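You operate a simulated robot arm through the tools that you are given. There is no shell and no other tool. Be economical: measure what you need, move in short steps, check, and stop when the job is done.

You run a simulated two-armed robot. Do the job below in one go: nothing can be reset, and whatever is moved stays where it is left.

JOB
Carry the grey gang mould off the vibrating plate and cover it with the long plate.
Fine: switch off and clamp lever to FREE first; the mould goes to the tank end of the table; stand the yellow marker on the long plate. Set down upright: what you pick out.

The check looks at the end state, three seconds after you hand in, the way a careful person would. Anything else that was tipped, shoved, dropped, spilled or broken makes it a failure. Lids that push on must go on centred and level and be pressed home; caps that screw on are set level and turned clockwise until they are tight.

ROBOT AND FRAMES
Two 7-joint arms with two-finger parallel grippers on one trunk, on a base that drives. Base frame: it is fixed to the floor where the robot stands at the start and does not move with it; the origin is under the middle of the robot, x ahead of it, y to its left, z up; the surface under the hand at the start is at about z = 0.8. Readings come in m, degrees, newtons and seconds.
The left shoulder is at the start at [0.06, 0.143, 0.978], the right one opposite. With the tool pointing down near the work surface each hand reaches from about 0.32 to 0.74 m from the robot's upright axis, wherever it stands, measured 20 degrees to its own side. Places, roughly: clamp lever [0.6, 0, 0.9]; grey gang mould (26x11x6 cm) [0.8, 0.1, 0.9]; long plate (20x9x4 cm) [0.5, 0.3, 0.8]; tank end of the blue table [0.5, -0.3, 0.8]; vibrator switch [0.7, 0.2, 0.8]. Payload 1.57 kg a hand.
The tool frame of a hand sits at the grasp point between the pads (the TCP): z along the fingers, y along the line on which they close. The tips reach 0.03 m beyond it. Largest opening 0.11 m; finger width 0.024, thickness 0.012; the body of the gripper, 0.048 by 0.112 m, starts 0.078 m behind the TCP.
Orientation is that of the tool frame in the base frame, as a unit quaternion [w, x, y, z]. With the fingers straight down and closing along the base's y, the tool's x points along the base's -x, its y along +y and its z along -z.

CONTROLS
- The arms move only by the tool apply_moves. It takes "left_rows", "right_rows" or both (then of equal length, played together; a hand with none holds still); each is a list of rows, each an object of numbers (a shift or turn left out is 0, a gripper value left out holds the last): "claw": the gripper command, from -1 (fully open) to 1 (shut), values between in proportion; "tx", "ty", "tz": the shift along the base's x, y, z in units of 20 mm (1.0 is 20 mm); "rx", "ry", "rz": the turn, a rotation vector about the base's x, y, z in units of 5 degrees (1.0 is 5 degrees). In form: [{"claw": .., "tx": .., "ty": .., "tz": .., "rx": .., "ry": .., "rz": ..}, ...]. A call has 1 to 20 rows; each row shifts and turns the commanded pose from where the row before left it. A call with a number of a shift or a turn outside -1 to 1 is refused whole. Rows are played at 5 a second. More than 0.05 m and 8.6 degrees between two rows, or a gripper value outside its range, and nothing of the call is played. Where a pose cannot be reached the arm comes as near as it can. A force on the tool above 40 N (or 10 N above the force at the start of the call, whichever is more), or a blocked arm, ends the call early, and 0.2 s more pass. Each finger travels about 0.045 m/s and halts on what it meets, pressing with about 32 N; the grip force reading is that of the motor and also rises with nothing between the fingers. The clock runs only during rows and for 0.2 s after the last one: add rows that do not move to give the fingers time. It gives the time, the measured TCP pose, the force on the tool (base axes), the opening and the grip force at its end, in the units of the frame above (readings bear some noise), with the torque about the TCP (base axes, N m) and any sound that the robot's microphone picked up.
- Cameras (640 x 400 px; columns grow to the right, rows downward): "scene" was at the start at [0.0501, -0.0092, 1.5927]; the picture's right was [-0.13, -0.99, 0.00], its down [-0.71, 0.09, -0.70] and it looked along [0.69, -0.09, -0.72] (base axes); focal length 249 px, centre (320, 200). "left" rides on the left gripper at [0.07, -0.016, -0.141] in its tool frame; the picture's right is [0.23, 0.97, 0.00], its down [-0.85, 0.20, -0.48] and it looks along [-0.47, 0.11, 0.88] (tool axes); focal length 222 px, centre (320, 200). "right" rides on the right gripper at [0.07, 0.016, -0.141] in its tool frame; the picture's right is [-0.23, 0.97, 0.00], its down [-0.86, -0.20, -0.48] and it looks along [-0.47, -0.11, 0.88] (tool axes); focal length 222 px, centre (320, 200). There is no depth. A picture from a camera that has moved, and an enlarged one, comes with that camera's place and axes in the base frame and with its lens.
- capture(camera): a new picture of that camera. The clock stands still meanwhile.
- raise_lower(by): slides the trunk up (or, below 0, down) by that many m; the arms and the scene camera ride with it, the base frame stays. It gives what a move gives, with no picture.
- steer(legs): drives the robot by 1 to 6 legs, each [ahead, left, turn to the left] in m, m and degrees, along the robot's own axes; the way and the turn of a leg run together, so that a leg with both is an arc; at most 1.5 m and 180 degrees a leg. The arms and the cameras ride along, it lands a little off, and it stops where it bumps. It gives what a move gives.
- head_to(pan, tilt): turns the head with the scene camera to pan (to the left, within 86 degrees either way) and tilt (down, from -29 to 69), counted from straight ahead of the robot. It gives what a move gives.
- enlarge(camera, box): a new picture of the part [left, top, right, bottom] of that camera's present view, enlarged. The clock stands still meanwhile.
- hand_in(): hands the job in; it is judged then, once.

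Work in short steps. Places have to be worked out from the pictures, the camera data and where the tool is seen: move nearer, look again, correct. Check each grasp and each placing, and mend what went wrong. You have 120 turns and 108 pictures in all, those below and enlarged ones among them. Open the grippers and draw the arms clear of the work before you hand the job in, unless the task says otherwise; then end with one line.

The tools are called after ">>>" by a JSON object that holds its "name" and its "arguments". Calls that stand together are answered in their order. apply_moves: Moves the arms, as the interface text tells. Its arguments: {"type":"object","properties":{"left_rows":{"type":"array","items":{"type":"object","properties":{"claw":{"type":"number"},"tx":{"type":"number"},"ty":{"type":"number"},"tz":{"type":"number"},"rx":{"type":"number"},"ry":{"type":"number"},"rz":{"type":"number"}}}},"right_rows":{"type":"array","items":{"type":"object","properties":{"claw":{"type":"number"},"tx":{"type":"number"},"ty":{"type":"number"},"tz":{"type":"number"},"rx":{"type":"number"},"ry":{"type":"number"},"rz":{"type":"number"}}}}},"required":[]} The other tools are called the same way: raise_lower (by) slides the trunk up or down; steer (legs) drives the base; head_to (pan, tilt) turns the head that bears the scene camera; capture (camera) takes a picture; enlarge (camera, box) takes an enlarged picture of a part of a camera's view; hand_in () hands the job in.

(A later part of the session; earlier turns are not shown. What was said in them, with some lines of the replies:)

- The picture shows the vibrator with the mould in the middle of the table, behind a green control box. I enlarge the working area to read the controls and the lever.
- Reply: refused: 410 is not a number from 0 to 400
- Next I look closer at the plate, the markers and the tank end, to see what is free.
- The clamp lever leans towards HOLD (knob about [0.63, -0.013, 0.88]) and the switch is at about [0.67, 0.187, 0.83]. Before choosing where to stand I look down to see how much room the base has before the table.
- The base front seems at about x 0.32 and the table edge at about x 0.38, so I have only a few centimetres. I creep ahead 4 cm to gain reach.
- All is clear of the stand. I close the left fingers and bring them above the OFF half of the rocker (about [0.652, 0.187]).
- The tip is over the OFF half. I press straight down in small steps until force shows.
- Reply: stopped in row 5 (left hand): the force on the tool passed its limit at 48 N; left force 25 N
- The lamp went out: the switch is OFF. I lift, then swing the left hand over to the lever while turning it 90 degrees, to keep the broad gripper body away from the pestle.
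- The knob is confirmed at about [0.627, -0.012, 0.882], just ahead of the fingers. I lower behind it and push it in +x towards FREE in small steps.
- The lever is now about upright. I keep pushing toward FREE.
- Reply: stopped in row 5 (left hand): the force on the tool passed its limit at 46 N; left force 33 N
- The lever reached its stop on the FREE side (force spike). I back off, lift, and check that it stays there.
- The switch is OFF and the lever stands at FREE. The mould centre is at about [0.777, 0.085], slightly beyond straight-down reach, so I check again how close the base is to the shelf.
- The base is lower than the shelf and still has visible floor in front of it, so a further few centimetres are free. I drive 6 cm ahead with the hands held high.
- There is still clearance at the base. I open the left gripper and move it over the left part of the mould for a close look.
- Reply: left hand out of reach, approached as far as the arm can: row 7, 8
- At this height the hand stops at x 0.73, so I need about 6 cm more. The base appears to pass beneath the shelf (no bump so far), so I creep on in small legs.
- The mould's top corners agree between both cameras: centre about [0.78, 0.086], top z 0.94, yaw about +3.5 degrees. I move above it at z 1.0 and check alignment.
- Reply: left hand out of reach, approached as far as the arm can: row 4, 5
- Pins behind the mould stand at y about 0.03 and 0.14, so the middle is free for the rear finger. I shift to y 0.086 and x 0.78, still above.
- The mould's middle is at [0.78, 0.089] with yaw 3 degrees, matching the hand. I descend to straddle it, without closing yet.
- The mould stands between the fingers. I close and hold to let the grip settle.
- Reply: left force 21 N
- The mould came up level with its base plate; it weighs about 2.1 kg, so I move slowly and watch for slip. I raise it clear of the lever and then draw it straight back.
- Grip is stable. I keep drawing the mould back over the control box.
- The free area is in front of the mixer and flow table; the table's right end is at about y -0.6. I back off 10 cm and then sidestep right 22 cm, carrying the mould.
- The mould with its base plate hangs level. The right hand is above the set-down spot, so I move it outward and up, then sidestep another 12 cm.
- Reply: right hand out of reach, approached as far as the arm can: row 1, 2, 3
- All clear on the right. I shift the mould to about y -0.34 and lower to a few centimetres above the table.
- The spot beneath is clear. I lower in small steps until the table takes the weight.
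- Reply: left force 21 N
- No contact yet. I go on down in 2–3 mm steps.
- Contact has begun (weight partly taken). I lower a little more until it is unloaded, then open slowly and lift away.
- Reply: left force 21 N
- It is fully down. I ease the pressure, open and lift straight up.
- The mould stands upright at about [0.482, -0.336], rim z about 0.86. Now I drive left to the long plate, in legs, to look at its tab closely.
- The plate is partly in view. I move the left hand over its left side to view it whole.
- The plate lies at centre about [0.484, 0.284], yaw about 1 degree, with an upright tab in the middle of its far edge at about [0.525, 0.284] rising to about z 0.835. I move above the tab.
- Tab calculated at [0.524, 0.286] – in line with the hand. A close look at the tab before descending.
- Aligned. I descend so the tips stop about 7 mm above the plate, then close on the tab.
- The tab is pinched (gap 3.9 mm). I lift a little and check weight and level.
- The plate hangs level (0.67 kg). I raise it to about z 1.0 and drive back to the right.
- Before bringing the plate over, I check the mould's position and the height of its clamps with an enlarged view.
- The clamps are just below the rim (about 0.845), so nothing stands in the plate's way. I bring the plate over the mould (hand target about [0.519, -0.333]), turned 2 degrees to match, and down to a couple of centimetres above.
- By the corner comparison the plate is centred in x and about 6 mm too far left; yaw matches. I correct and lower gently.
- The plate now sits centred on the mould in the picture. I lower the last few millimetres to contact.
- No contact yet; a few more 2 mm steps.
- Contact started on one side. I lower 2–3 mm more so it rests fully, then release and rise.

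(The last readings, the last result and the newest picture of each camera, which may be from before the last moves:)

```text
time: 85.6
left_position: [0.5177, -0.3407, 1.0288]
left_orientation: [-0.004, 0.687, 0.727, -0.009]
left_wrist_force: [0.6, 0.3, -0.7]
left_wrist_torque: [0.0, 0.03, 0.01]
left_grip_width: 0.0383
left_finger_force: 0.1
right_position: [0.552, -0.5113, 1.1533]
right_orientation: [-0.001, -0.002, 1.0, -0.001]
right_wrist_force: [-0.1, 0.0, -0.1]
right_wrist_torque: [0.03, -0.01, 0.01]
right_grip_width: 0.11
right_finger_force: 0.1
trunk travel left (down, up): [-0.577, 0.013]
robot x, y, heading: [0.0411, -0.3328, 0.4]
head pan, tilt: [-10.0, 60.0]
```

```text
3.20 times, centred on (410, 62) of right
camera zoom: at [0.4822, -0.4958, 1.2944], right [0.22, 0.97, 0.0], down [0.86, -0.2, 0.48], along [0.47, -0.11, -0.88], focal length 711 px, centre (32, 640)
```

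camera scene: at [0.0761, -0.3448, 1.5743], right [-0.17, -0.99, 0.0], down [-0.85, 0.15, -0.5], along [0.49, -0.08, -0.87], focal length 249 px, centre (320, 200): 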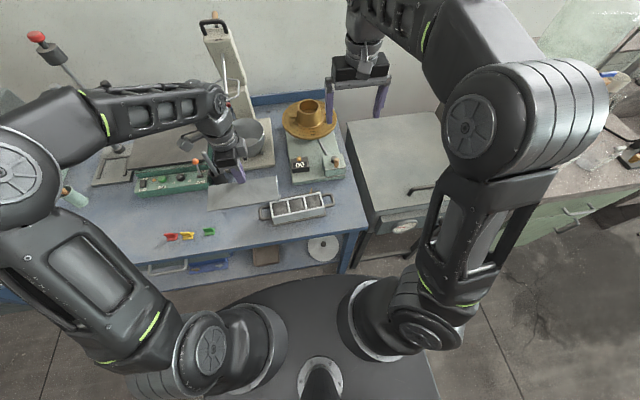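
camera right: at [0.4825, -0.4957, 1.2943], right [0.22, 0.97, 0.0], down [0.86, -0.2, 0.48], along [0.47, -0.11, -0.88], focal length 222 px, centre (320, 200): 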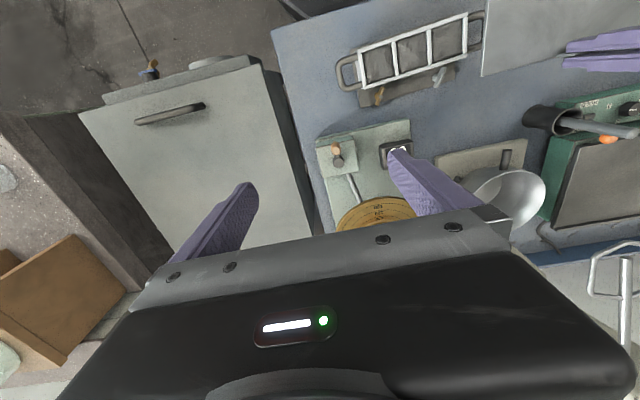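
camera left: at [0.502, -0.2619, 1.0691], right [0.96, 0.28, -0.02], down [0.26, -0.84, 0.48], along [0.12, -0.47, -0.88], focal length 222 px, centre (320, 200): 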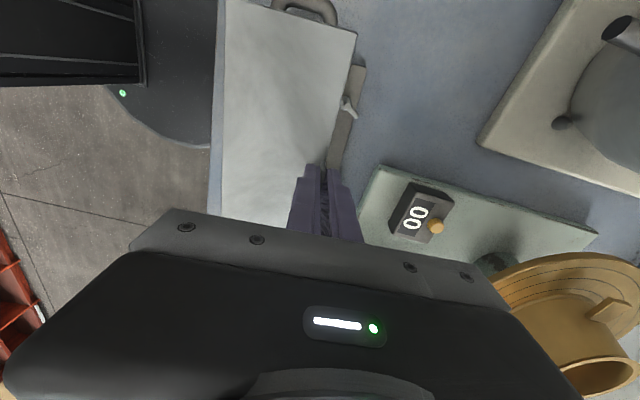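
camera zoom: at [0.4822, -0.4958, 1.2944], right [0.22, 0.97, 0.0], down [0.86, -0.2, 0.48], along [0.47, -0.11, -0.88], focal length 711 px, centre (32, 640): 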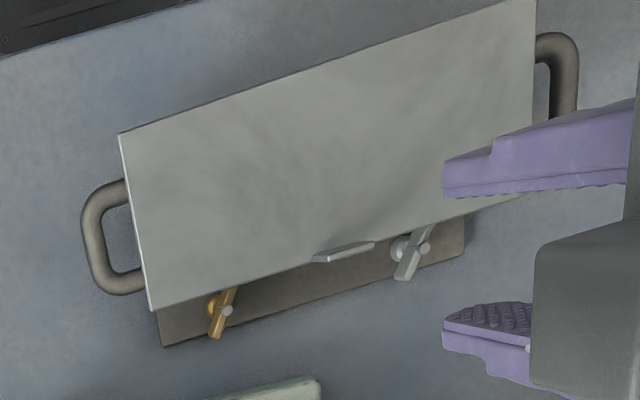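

The plate lies level and centred, with its tab at the back between the clamps. Now I drive left for the yellow marker.

>>> {"name": "steer", "arguments": {"legs": [[0, 0.19, 0], [0, 0.18, 0]]}}

>>> {"name": "apply_moves", "arguments": {"left_rows": [{"tx": -0.8, "ty": 0.5}, {"tx": -0.8, "ty": 0.5}, {"tx": -0.8, "ty": 0.5}, {"tx": -0.8, "ty": 0.5}, {"rz": -0.7}, {}]}}

>>> {"name": "capture", "arguments": {"camera": "left"}}

>>> {"name": "capture", "arguments": {"camera": "scene"}}

```text
time: 88.2
left_position: [0.5164, 0.0301, 1.0274]
left_orientation: [-0.003, 0.686, 0.727, -0.01]
left_wrist_force: [-1.1, 0.7, -0.4]
left_wrist_torque: [-0.05, -0.04, 0.03]
left_grip_width: 0.0385
left_finger_force: 0.0
right_position: [0.5489, -0.1405, 1.1531]
right_orientation: [-0.001, -0.003, 1.0, -0.001]
right_wrist_force: [0.1, 0.9, -0.7]
right_wrist_torque: [-0.03, 0.02, 0.0]
right_grip_width: 0.1102
right_finger_force: 0.1
trunk travel left (down, up): [-0.577, 0.013]
robot x, y, heading: [0.0371, 0.0344, 0.3]
head pan, tilt: [-10.0, 60.0]
```

```text
time: 89.6
left_position: [0.4525, 0.0703, 1.0264]
left_orientation: [-0.005, 0.708, 0.706, -0.009]
left_wrist_force: [0.2, -0.6, 0.1]
left_wrist_torque: [0.03, 0.01, -0.03]
left_grip_width: 0.0384
left_finger_force: 0.0
right_position: [0.5497, -0.1416, 1.1541]
right_orientation: [0.001, -0.003, 1.0, 0.0]
right_wrist_force: [-0.2, 0.2, 0.1]
right_wrist_torque: [0.01, -0.03, 0.03]
right_grip_width: 0.11
right_finger_force: 0.1
trunk travel left (down, up): [-0.577, 0.013]
robot x, y, heading: [0.0377, 0.0351, 0.3]
head pan, tilt: [-10.0, 60.0]
```

```text
42 pictures are left
camera left: at [0.4388, 0.1415, 1.1663], right [0.97, 0.22, -0.02], down [0.21, -0.85, 0.48], along [0.09, -0.47, -0.88], focal length 222 px, centre (320, 200)
```

left: 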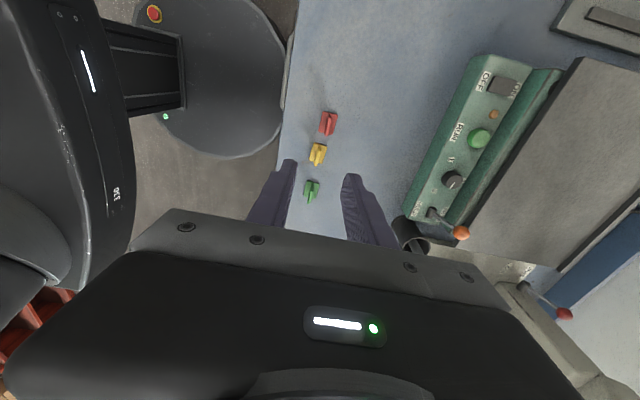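

```text
41 pictures are left
camera scene: at [0.0732, 0.0243, 1.5744], right [-0.17, -0.99, 0.0], down [-0.85, 0.15, -0.5], along [0.49, -0.08, -0.87], focal length 249 px, centre (320, 200)
```

scene: 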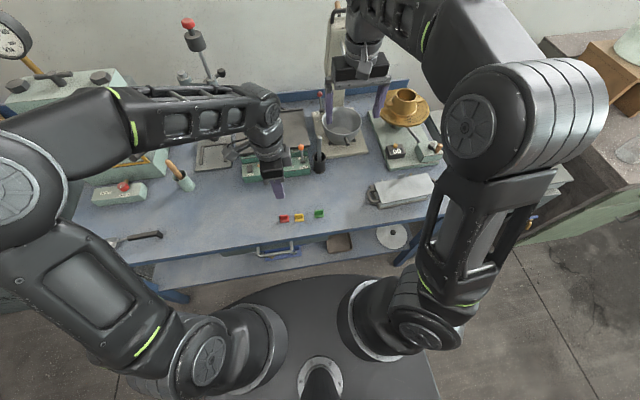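

The three markers are in view. I enlarge to see the yellow one's fin and its spacing from its neighbours.

>>> {"name": "enlarge", "arguments": {"camera": "left", "box": [270, 95, 390, 215]}}

>>> {"name": "enlarge", "arguments": {"camera": "scene", "box": [260, 190, 348, 245]}}

```text
3.33 times, centred on (330, 155) of left
camera zoom: at [0.4388, 0.1415, 1.1663], right [0.97, 0.22, -0.02], down [0.21, -0.85, 0.48], along [0.09, -0.47, -0.88], focal length 740 px, centre (287, 350)
```

zoom: 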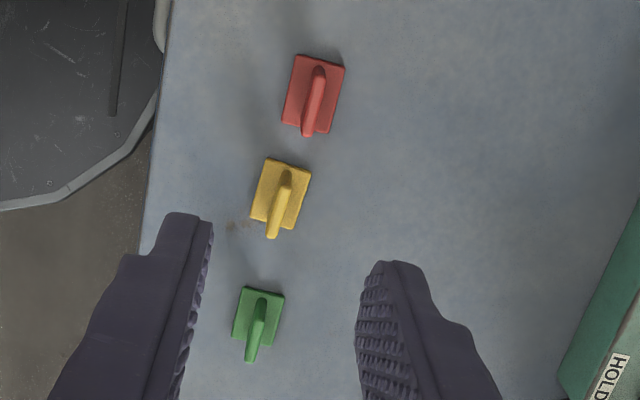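

```text
7.27 times, centred on (304, 218) of scene
camera zoom: at [0.0732, 0.0243, 1.5744], right [-0.17, -0.99, 0.0], down [-0.85, 0.15, -0.5], along [0.49, -0.08, -0.87], focal length 1811 px, centre (436, 73)
```

zoom: 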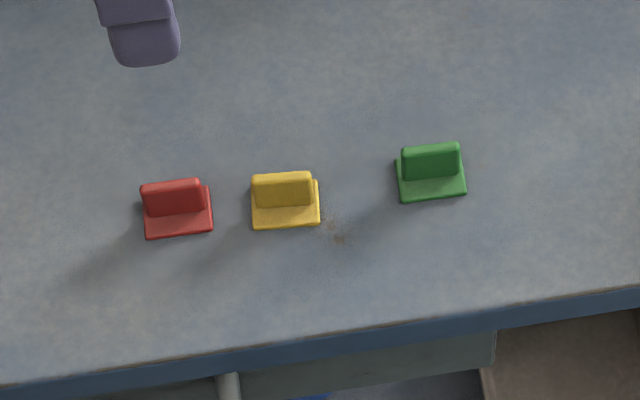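

The yellow marker's fin is at about [0.451, 0.034], yaw about -4.5 degrees, with clear neighbours. I move above it and descend partway to check.

>>> {"name": "apply_moves", "arguments": {"left_rows": [{"ty": -0.9, "rz": -0.9}, {"ty": -0.9}, {"tx": -0.05, "tz": -1}, {"tz": -1}, {"tz": -1}, {"tz": -1}, {"tz": -1}, {"tz": -1}, {}]}}

>>> {"name": "enlarge", "arguments": {"camera": "left", "box": [240, 60, 400, 240]}}

>>> {"name": "enlarge", "arguments": {"camera": "scene", "box": [260, 190, 348, 245]}}

```text
time: 91.6
left_position: [0.4511, 0.0318, 0.9078]
left_orientation: [-0.005, 0.735, 0.678, -0.009]
left_wrist_force: [-0.6, 0.0, 0.0]
left_wrist_torque: [-0.01, 0.01, -0.02]
left_grip_width: 0.0384
left_finger_force: 0.1
right_position: [0.5497, -0.1417, 1.1538]
right_orientation: [0.001, -0.002, 1.0, 0.0]
right_wrist_force: [0.7, 0.6, -0.4]
right_wrist_torque: [0.03, 0.02, -0.01]
right_grip_width: 0.1102
right_finger_force: 0.2
trunk travel left (down, up): [-0.577, 0.013]
robot x, y, heading: [0.0352, 0.0315, 0.5]
head pan, tilt: [-10.0, 60.0]
```

```text
2.22 times, centred on (320, 150) of left
camera zoom: at [0.4437, 0.1048, 1.0473], right [0.99, 0.15, -0.02], down [0.14, -0.87, 0.48], along [0.05, -0.48, -0.88], focal length 494 px, centre (320, 311)
```

zoom: 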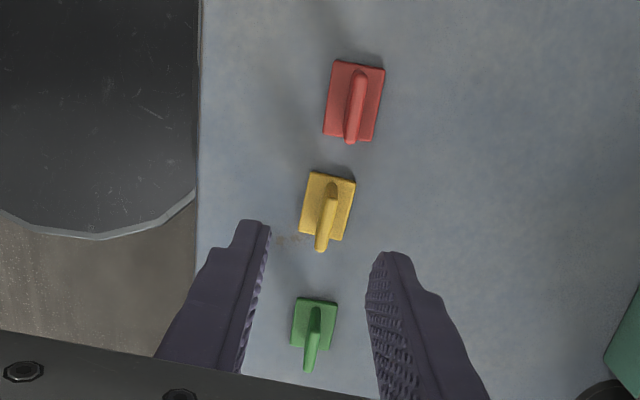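

```text
7.27 times, centred on (304, 218) of scene
camera zoom: at [0.0732, 0.0242, 1.5744], right [-0.17, -0.99, 0.0], down [-0.85, 0.15, -0.5], along [0.49, -0.08, -0.87], focal length 1811 px, centre (436, 73)
```

zoom: 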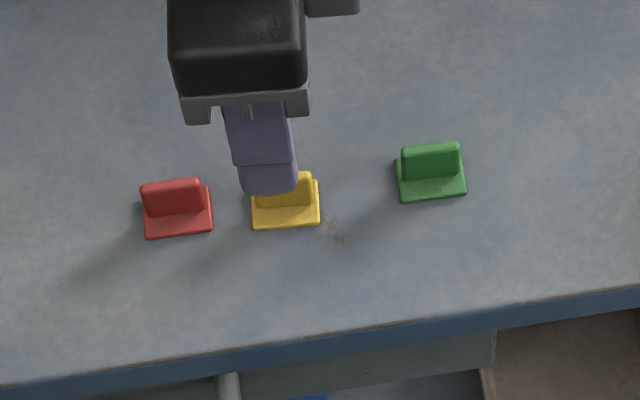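

Fin at [0.452, 0.033], hand in line. I go down and close on the fin.

>>> {"name": "apply_moves", "arguments": {"left_rows": [{"tx": 0.05, "rz": 0.3, "tz": -1}, {"tz": -1}, {"tz": -1}, {"tz": -0.3}, {}, {"claw": 1}, {}, {}, {}, {}]}}

>>> {"name": "enlarge", "arguments": {"camera": "left", "box": [240, 60, 400, 240]}}

```text
time: 93.8
left_position: [0.453, 0.0339, 0.8428]
left_orientation: [-0.004, 0.727, 0.687, -0.009]
left_wrist_force: [0.2, 0.2, 1.0]
left_wrist_torque: [0.0, -0.01, -0.01]
left_grip_width: 0.0046
left_finger_force: 25.2
right_position: [0.5503, -0.1412, 1.1522]
right_orientation: [-0.001, -0.002, 1.0, 0.0]
right_wrist_force: [-0.5, 0.2, -0.6]
right_wrist_torque: [-0.01, 0.03, 0.0]
right_grip_width: 0.11
right_finger_force: 0.0
trunk travel left (down, up): [-0.577, 0.013]
robot x, y, heading: [0.0384, 0.035, 0.3]
head pan, tilt: [-10.0, 60.0]
```

```text
2.22 times, centred on (320, 150) of left
camera zoom: at [0.442, 0.1051, 0.9809], right [0.98, 0.17, -0.02], down [0.16, -0.86, 0.48], along [0.07, -0.48, -0.88], focal length 494 px, centre (320, 311)
```

zoom: 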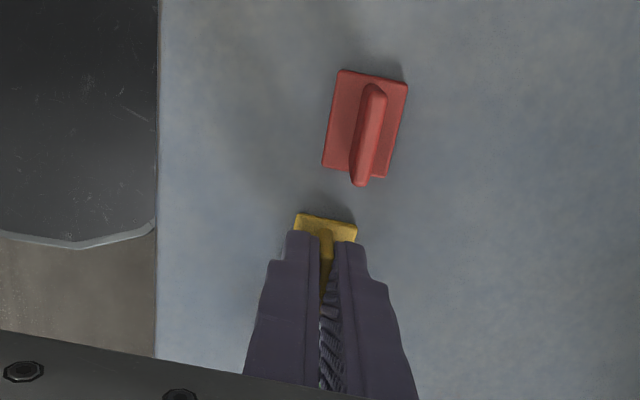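

The fin is held (4.6 mm). I lift straight up and check.

>>> {"name": "apply_moves", "arguments": {"left_rows": [{"tz": 0.5}, {"tz": 1}, {"tz": 1}, {"tz": 1}, {"tz": 1}, {"tz": 1}, {"tz": 1}, {"tz": 1}, {}]}}

>>> {"name": "capture", "arguments": {"camera": "left"}}

>>> {"name": "enlarge", "arguments": {"camera": "scene", "box": [220, 150, 380, 250]}}

```text
time: 95.8
left_position: [0.4501, 0.0328, 0.9917]
left_orientation: [-0.005, 0.726, 0.687, -0.009]
left_wrist_force: [0.8, 0.6, -1.4]
left_wrist_torque: [0.0, -0.02, 0.04]
left_grip_width: 0.0043
left_finger_force: 24.9
right_position: [0.5505, -0.1407, 1.1536]
right_orientation: [-0.001, -0.002, 1.0, 0.0]
right_wrist_force: [0.5, 0.0, 0.4]
right_wrist_torque: [-0.02, 0.02, -0.02]
right_grip_width: 0.11
right_finger_force: 0.0
trunk travel left (down, up): [-0.577, 0.013]
robot x, y, heading: [0.0356, 0.0312, 0.3]
head pan, tilt: [-10.0, 60.0]
```

```text
35 pictures are left
camera left: at [0.4406, 0.1044, 1.1314], right [0.98, 0.17, -0.02], down [0.16, -0.86, 0.48], along [0.07, -0.48, -0.88], focal length 222 px, centre (320, 200)
```

left: 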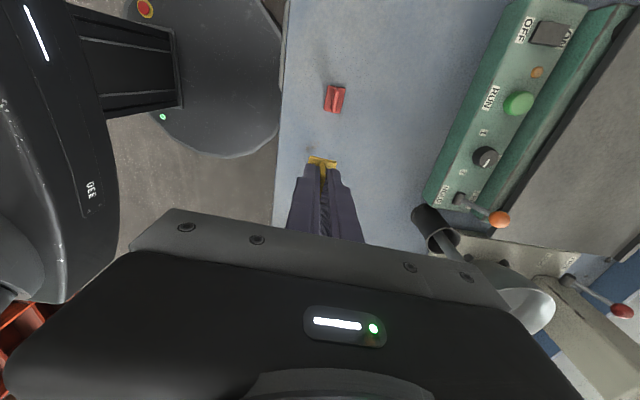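

```text
4.00 times, centred on (300, 200) of scene
camera zoom: at [0.0736, 0.0241, 1.5744], right [-0.17, -0.99, 0.0], down [-0.85, 0.15, -0.5], along [0.49, -0.08, -0.87], focal length 996 px, centre (400, 200)
```

zoom: 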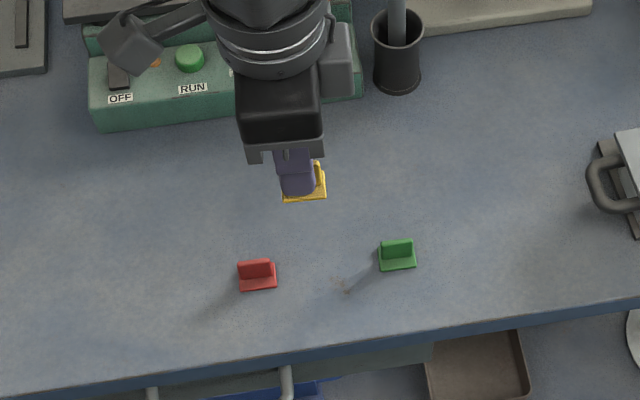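

The yellow marker is held upright. I drive back right 37 cm.

>>> {"name": "steer", "arguments": {"legs": [[0, -0.19, 0], [0, -0.18, 0]]}}

>>> {"name": "apply_moves", "arguments": {"left_rows": [{"tx": 0.6, "rz": 0.7}, {"tx": 0.6, "rz": 0.6}, {}]}}

>>> {"name": "capture", "arguments": {"camera": "left"}}

>>> {"name": "enlarge", "arguments": {"camera": "scene", "box": [240, 160, 352, 230]}}

```text
time: 98.5
left_position: [0.4521, -0.3459, 0.9926]
left_orientation: [-0.005, 0.727, 0.686, -0.007]
left_wrist_force: [0.2, 0.1, -0.4]
left_wrist_torque: [0.03, -0.01, 0.01]
left_grip_width: 0.0041
left_finger_force: 25.2
right_position: [0.5511, -0.52, 1.1529]
right_orientation: [0.0, -0.001, 1.0, 0.0]
right_wrist_force: [0.0, -0.5, -0.2]
right_wrist_torque: [0.07, -0.03, 0.05]
right_grip_width: 0.11
right_finger_force: 0.0
trunk travel left (down, up): [-0.577, 0.013]
robot x, y, heading: [0.0379, -0.3417, 0.2]
head pan, tilt: [-10.0, 60.0]
```

```text
time: 99.3
left_position: [0.4775, -0.3449, 0.9915]
left_orientation: [-0.004, 0.688, 0.726, -0.009]
left_wrist_force: [-0.8, -0.3, -0.3]
left_wrist_torque: [0.03, -0.01, -0.02]
left_grip_width: 0.0043
left_finger_force: 25.1
right_position: [0.5506, -0.519, 1.154]
right_orientation: [0.0, -0.001, 1.0, 0.0]
right_wrist_force: [0.6, -0.1, -1.5]
right_wrist_torque: [0.03, -0.02, 0.02]
right_grip_width: 0.1102
right_finger_force: 0.1
trunk travel left (down, up): [-0.577, 0.013]
robot x, y, heading: [0.0399, -0.339, 0.3]
head pan, tilt: [-10.0, 60.0]
```

```text
33 pictures are left
camera left: at [0.4579, -0.2749, 1.1313], right [0.96, 0.28, -0.02], down [0.26, -0.84, 0.48], along [0.12, -0.47, -0.88], focal length 222 px, centre (320, 200)
```

left: 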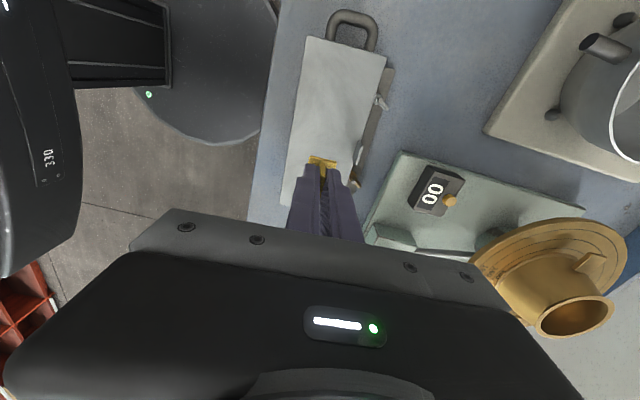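

```text
5.71 times, centred on (296, 195) of scene
camera zoom: at [0.0746, -0.3523, 1.5744], right [-0.17, -0.99, 0.0], down [-0.85, 0.15, -0.5], along [0.49, -0.09, -0.87], focal length 1423 px, centre (457, 229)
```

zoom: 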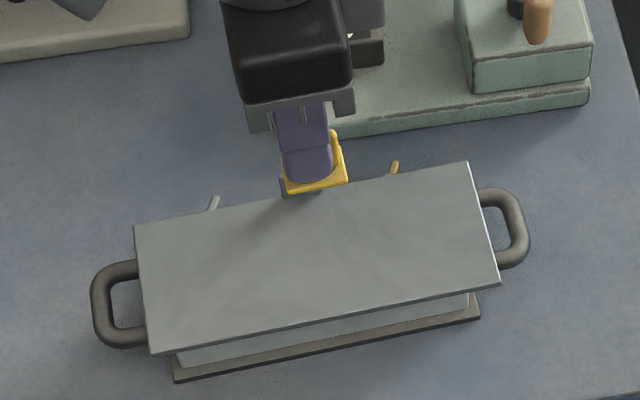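

Tab is behind the hand with room. I shift 6 mm forward and lower towards the plate.

>>> {"name": "apply_moves", "arguments": {"left_rows": [{"tx": -0.3, "ty": 0.2, "tz": -0.8}, {"tz": -0.9}, {"tz": -0.9}, {"tz": -0.8}, {"tz": -0.4}, {}]}}

>>> {"name": "enlarge", "arguments": {"camera": "scene", "box": [240, 160, 352, 230]}}

```text
time: 100.7
left_position: [0.4697, -0.3385, 0.9145]
left_orientation: [-0.004, 0.687, 0.726, -0.009]
left_wrist_force: [0.0, -0.3, 0.6]
left_wrist_torque: [-0.02, 0.0, 0.01]
left_grip_width: 0.0042
left_finger_force: 24.9
right_position: [0.5498, -0.5197, 1.1539]
right_orientation: [0.001, -0.001, 1.0, 0.0]
right_wrist_force: [0.0, -0.4, -0.2]
right_wrist_torque: [-0.04, 0.02, 0.0]
right_grip_width: 0.11
right_finger_force: 0.1
trunk travel left (down, up): [-0.577, 0.013]
robot x, y, heading: [0.0372, -0.343, -0.0]
head pan, tilt: [-10.0, 60.0]
```

```text
5.71 times, centred on (296, 195) of scene
camera zoom: at [0.0747, -0.3523, 1.5744], right [-0.17, -0.99, 0.0], down [-0.85, 0.15, -0.5], along [0.49, -0.09, -0.87], focal length 1423 px, centre (457, 229)
```

zoom: 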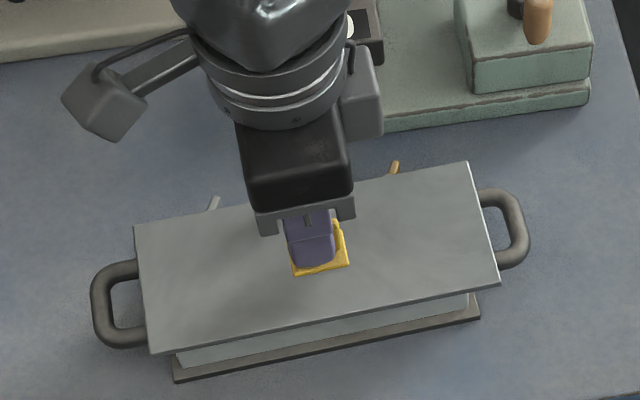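

I lower the last centimetre in small steps, stopping at contact.

>>> {"name": "apply_moves", "arguments": {"left_rows": [{"tz": -0.2}, {"tz": -0.15}, {"tz": -0.1}, {"tz": -0.1}, {}]}}

```text
time: 101.9
left_position: [0.4708, -0.3404, 0.9028]
left_orientation: [-0.004, 0.687, 0.727, -0.009]
left_wrist_force: [-0.1, -0.1, -0.1]
left_wrist_torque: [0.0, -0.01, -0.02]
left_grip_width: 0.0044
left_finger_force: 24.9
right_position: [0.5495, -0.5201, 1.1535]
right_orientation: [0.0, -0.001, 1.0, 0.0]
right_wrist_force: [1.0, 0.8, 0.6]
right_wrist_torque: [0.02, -0.02, 0.01]
right_grip_width: 0.1103
right_finger_force: 0.0
trunk travel left (down, up): [-0.577, 0.013]
robot x, y, heading: [0.0385, -0.3411, 0.3]
head pan, tilt: [-10.0, 60.0]
```

Not touching yet; I continue at 1–2 mm a step.

>>> {"name": "apply_moves", "arguments": {"left_rows": [{"tz": -0.08}, {"tz": -0.08}, {}]}}

>>> {"name": "enlarge", "arguments": {"camera": "right", "box": [310, 0, 510, 125]}}

```text
time: 102.7
left_position: [0.469, -0.3413, 0.9018]
left_orientation: [-0.001, 0.687, 0.726, -0.009]
left_wrist_force: [-1.2, 1.3, 19.0]
left_wrist_torque: [0.03, -0.1, 0.0]
left_grip_width: 0.0044
left_finger_force: 25.1
right_position: [0.5501, -0.5201, 1.1535]
right_orientation: [0.001, -0.001, 1.0, 0.0]
right_wrist_force: [0.1, 0.3, 0.6]
right_wrist_torque: [0.03, 0.0, -0.01]
right_grip_width: 0.1099
right_finger_force: 0.0
trunk travel left (down, up): [-0.577, 0.013]
robot x, y, heading: [0.0411, -0.3475, 0.1]
head pan, tilt: [-10.0, 60.0]
```

```text
3.20 times, centred on (410, 62) of right
camera zoom: at [0.4798, -0.5032, 1.2952], right [0.22, 0.97, 0.0], down [0.85, -0.2, 0.48], along [0.47, -0.11, -0.88], focal length 711 px, centre (32, 640)
```

zoom: 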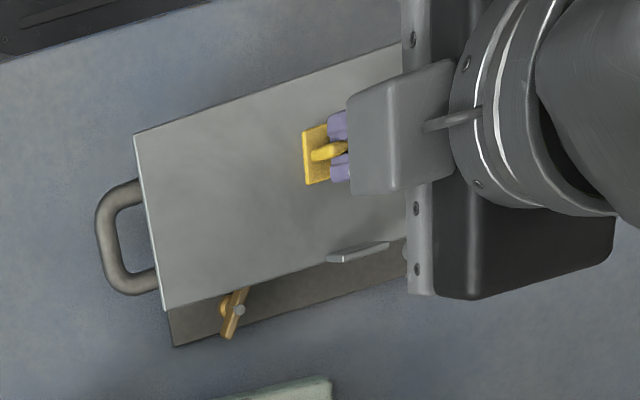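

It is in contact (19 N). I ease the pressure slightly, open and rise straight up.

>>> {"name": "apply_moves", "arguments": {"left_rows": [{"tz": 0.07}, {"claw": 0.85}, {"claw": 0.65}, {"claw": 0.5}, {}, {}, {"tz": 0.5}, {"tz": 1}, {"tz": 1}, {"tz": 1}, {"tz": 1}, {"tz": 1}, {"tz": 1}, {"tz": 1}, {}]}}

>>> {"name": "enlarge", "arguments": {"camera": "scene", "box": [240, 160, 352, 230]}}

>>> {"name": "enlarge", "arguments": {"camera": "right", "box": [310, 0, 510, 125]}}

```text
time: 105.9
left_position: [0.4716, -0.3406, 1.0522]
left_orientation: [-0.004, 0.688, 0.726, -0.009]
left_wrist_force: [-0.5, 0.2, 0.0]
left_wrist_torque: [0.02, 0.0, 0.02]
left_grip_width: 0.0278
left_finger_force: 0.0
right_position: [0.551, -0.5192, 1.1536]
right_orientation: [0.0, -0.001, 1.0, 0.0]
right_wrist_force: [0.1, -0.6, -0.2]
right_wrist_torque: [0.03, -0.01, 0.02]
right_grip_width: 0.1102
right_finger_force: 0.0
trunk travel left (down, up): [-0.577, 0.013]
robot x, y, heading: [0.0411, -0.3427, 0.1]
head pan, tilt: [-10.0, 60.0]
```

```text
5.71 times, centred on (296, 195) of scene
camera zoom: at [0.0748, -0.3523, 1.5744], right [-0.17, -0.99, 0.0], down [-0.85, 0.15, -0.5], along [0.49, -0.09, -0.87], focal length 1423 px, centre (457, 229)
```

zoom: 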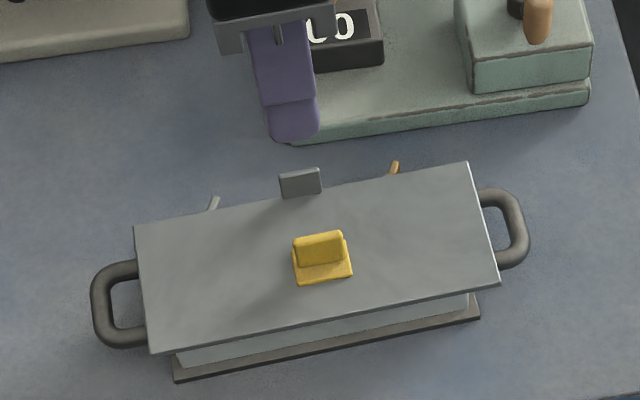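

```text
3.20 times, centred on (410, 62) of right
camera zoom: at [0.4812, -0.5034, 1.2944], right [0.22, 0.97, 0.0], down [0.86, -0.2, 0.48], along [0.47, -0.11, -0.88], focal length 711 px, centre (32, 640)
```

zoom: 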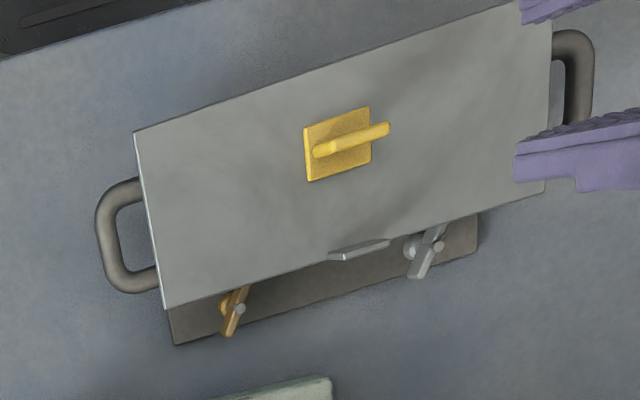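

The marker stands upright on the level plate. I open the left gripper, raise it clear, back the robot away and take a last look at everything.

>>> {"name": "apply_moves", "arguments": {"left_rows": [{"tz": 1, "claw": -1}, {"tz": 1}, {"tz": 1}, {"tz": 0.5}, {}]}}

>>> {"name": "steer", "arguments": {"legs": [[-0.2, 0, 0], [0, 0.25, 0]]}}

>>> {"name": "head_to", "arguments": {"pan": -5, "tilt": 42}}

>>> {"name": "enlarge", "arguments": {"camera": "scene", "box": [160, 120, 480, 320]}}

```text
time: 107.1
left_position: [0.4715, -0.3411, 1.1235]
left_orientation: [-0.004, 0.688, 0.726, -0.01]
left_wrist_force: [0.1, 0.2, 0.0]
left_wrist_torque: [0.0, 0.07, 0.01]
left_grip_width: 0.1102
left_finger_force: 0.1
right_position: [0.5509, -0.5198, 1.1545]
right_orientation: [0.0, -0.001, 1.0, -0.001]
right_wrist_force: [0.8, -0.6, -1.3]
right_wrist_torque: [0.01, 0.03, 0.01]
right_grip_width: 0.11
right_finger_force: 0.1
trunk travel left (down, up): [-0.577, 0.013]
robot x, y, heading: [0.0378, -0.3369, -0.1]
head pan, tilt: [-10.0, 60.0]
```

```text
time: 110.1
left_position: [0.2701, -0.0919, 1.1235]
left_orientation: [-0.003, 0.687, 0.726, -0.01]
left_wrist_force: [0.0, 0.5, -0.4]
left_wrist_torque: [-0.04, 0.01, -0.01]
left_grip_width: 0.1098
left_finger_force: 0.2
right_position: [0.3508, -0.2713, 1.1528]
right_orientation: [0.001, -0.002, 1.0, -0.001]
right_wrist_force: [0.2, 0.4, -0.2]
right_wrist_torque: [-0.01, 0.0, -0.01]
right_grip_width: 0.1101
right_finger_force: 0.0
trunk travel left (down, up): [-0.577, 0.013]
robot x, y, heading: [-0.1653, -0.0931, 0.5]
head pan, tilt: [-10.0, 60.0]
```

```text
time: 110.9
left_position: [0.2698, -0.0935, 1.1224]
left_orientation: [-0.004, 0.687, 0.726, -0.009]
left_wrist_force: [0.4, 0.3, 0.2]
left_wrist_torque: [-0.01, 0.03, -0.02]
left_grip_width: 0.1097
left_finger_force: 0.1
right_position: [0.3509, -0.2715, 1.1533]
right_orientation: [0.001, -0.002, 1.0, 0.0]
right_wrist_force: [0.3, 0.6, 0.0]
right_wrist_torque: [-0.01, 0.0, 0.03]
right_grip_width: 0.1102
right_finger_force: 0.1
trunk travel left (down, up): [-0.577, 0.013]
robot x, y, heading: [-0.156, -0.0944, 0.0]
head pan, tilt: [-5.0, 42.0]
```

```text
2.00 times, centred on (320, 220) of scene
camera zoom: at [-0.1084, -0.1006, 1.5981], right [-0.08, -1.0, 0.0], down [-0.67, 0.06, -0.74], along [0.74, -0.06, -0.67], focal length 498 px, centre (320, 160)
```

zoom: 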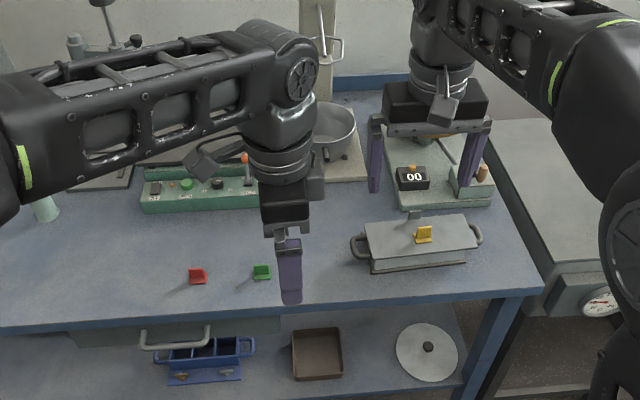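

The final view shows the switch off, the lever at FREE, and the mould at the tank end with the plate level and the yellow marker upright on it. Both hands are clear and open, so I hand in.

>>> {"name": "hand_in", "arguments": {}}

```text
The job is handed in.
```

I handed in the job with the grey mould at the tank end, covered by the long plate with the yellow marker standing on it; the vibrator is off and the clamp lever is at FREE.
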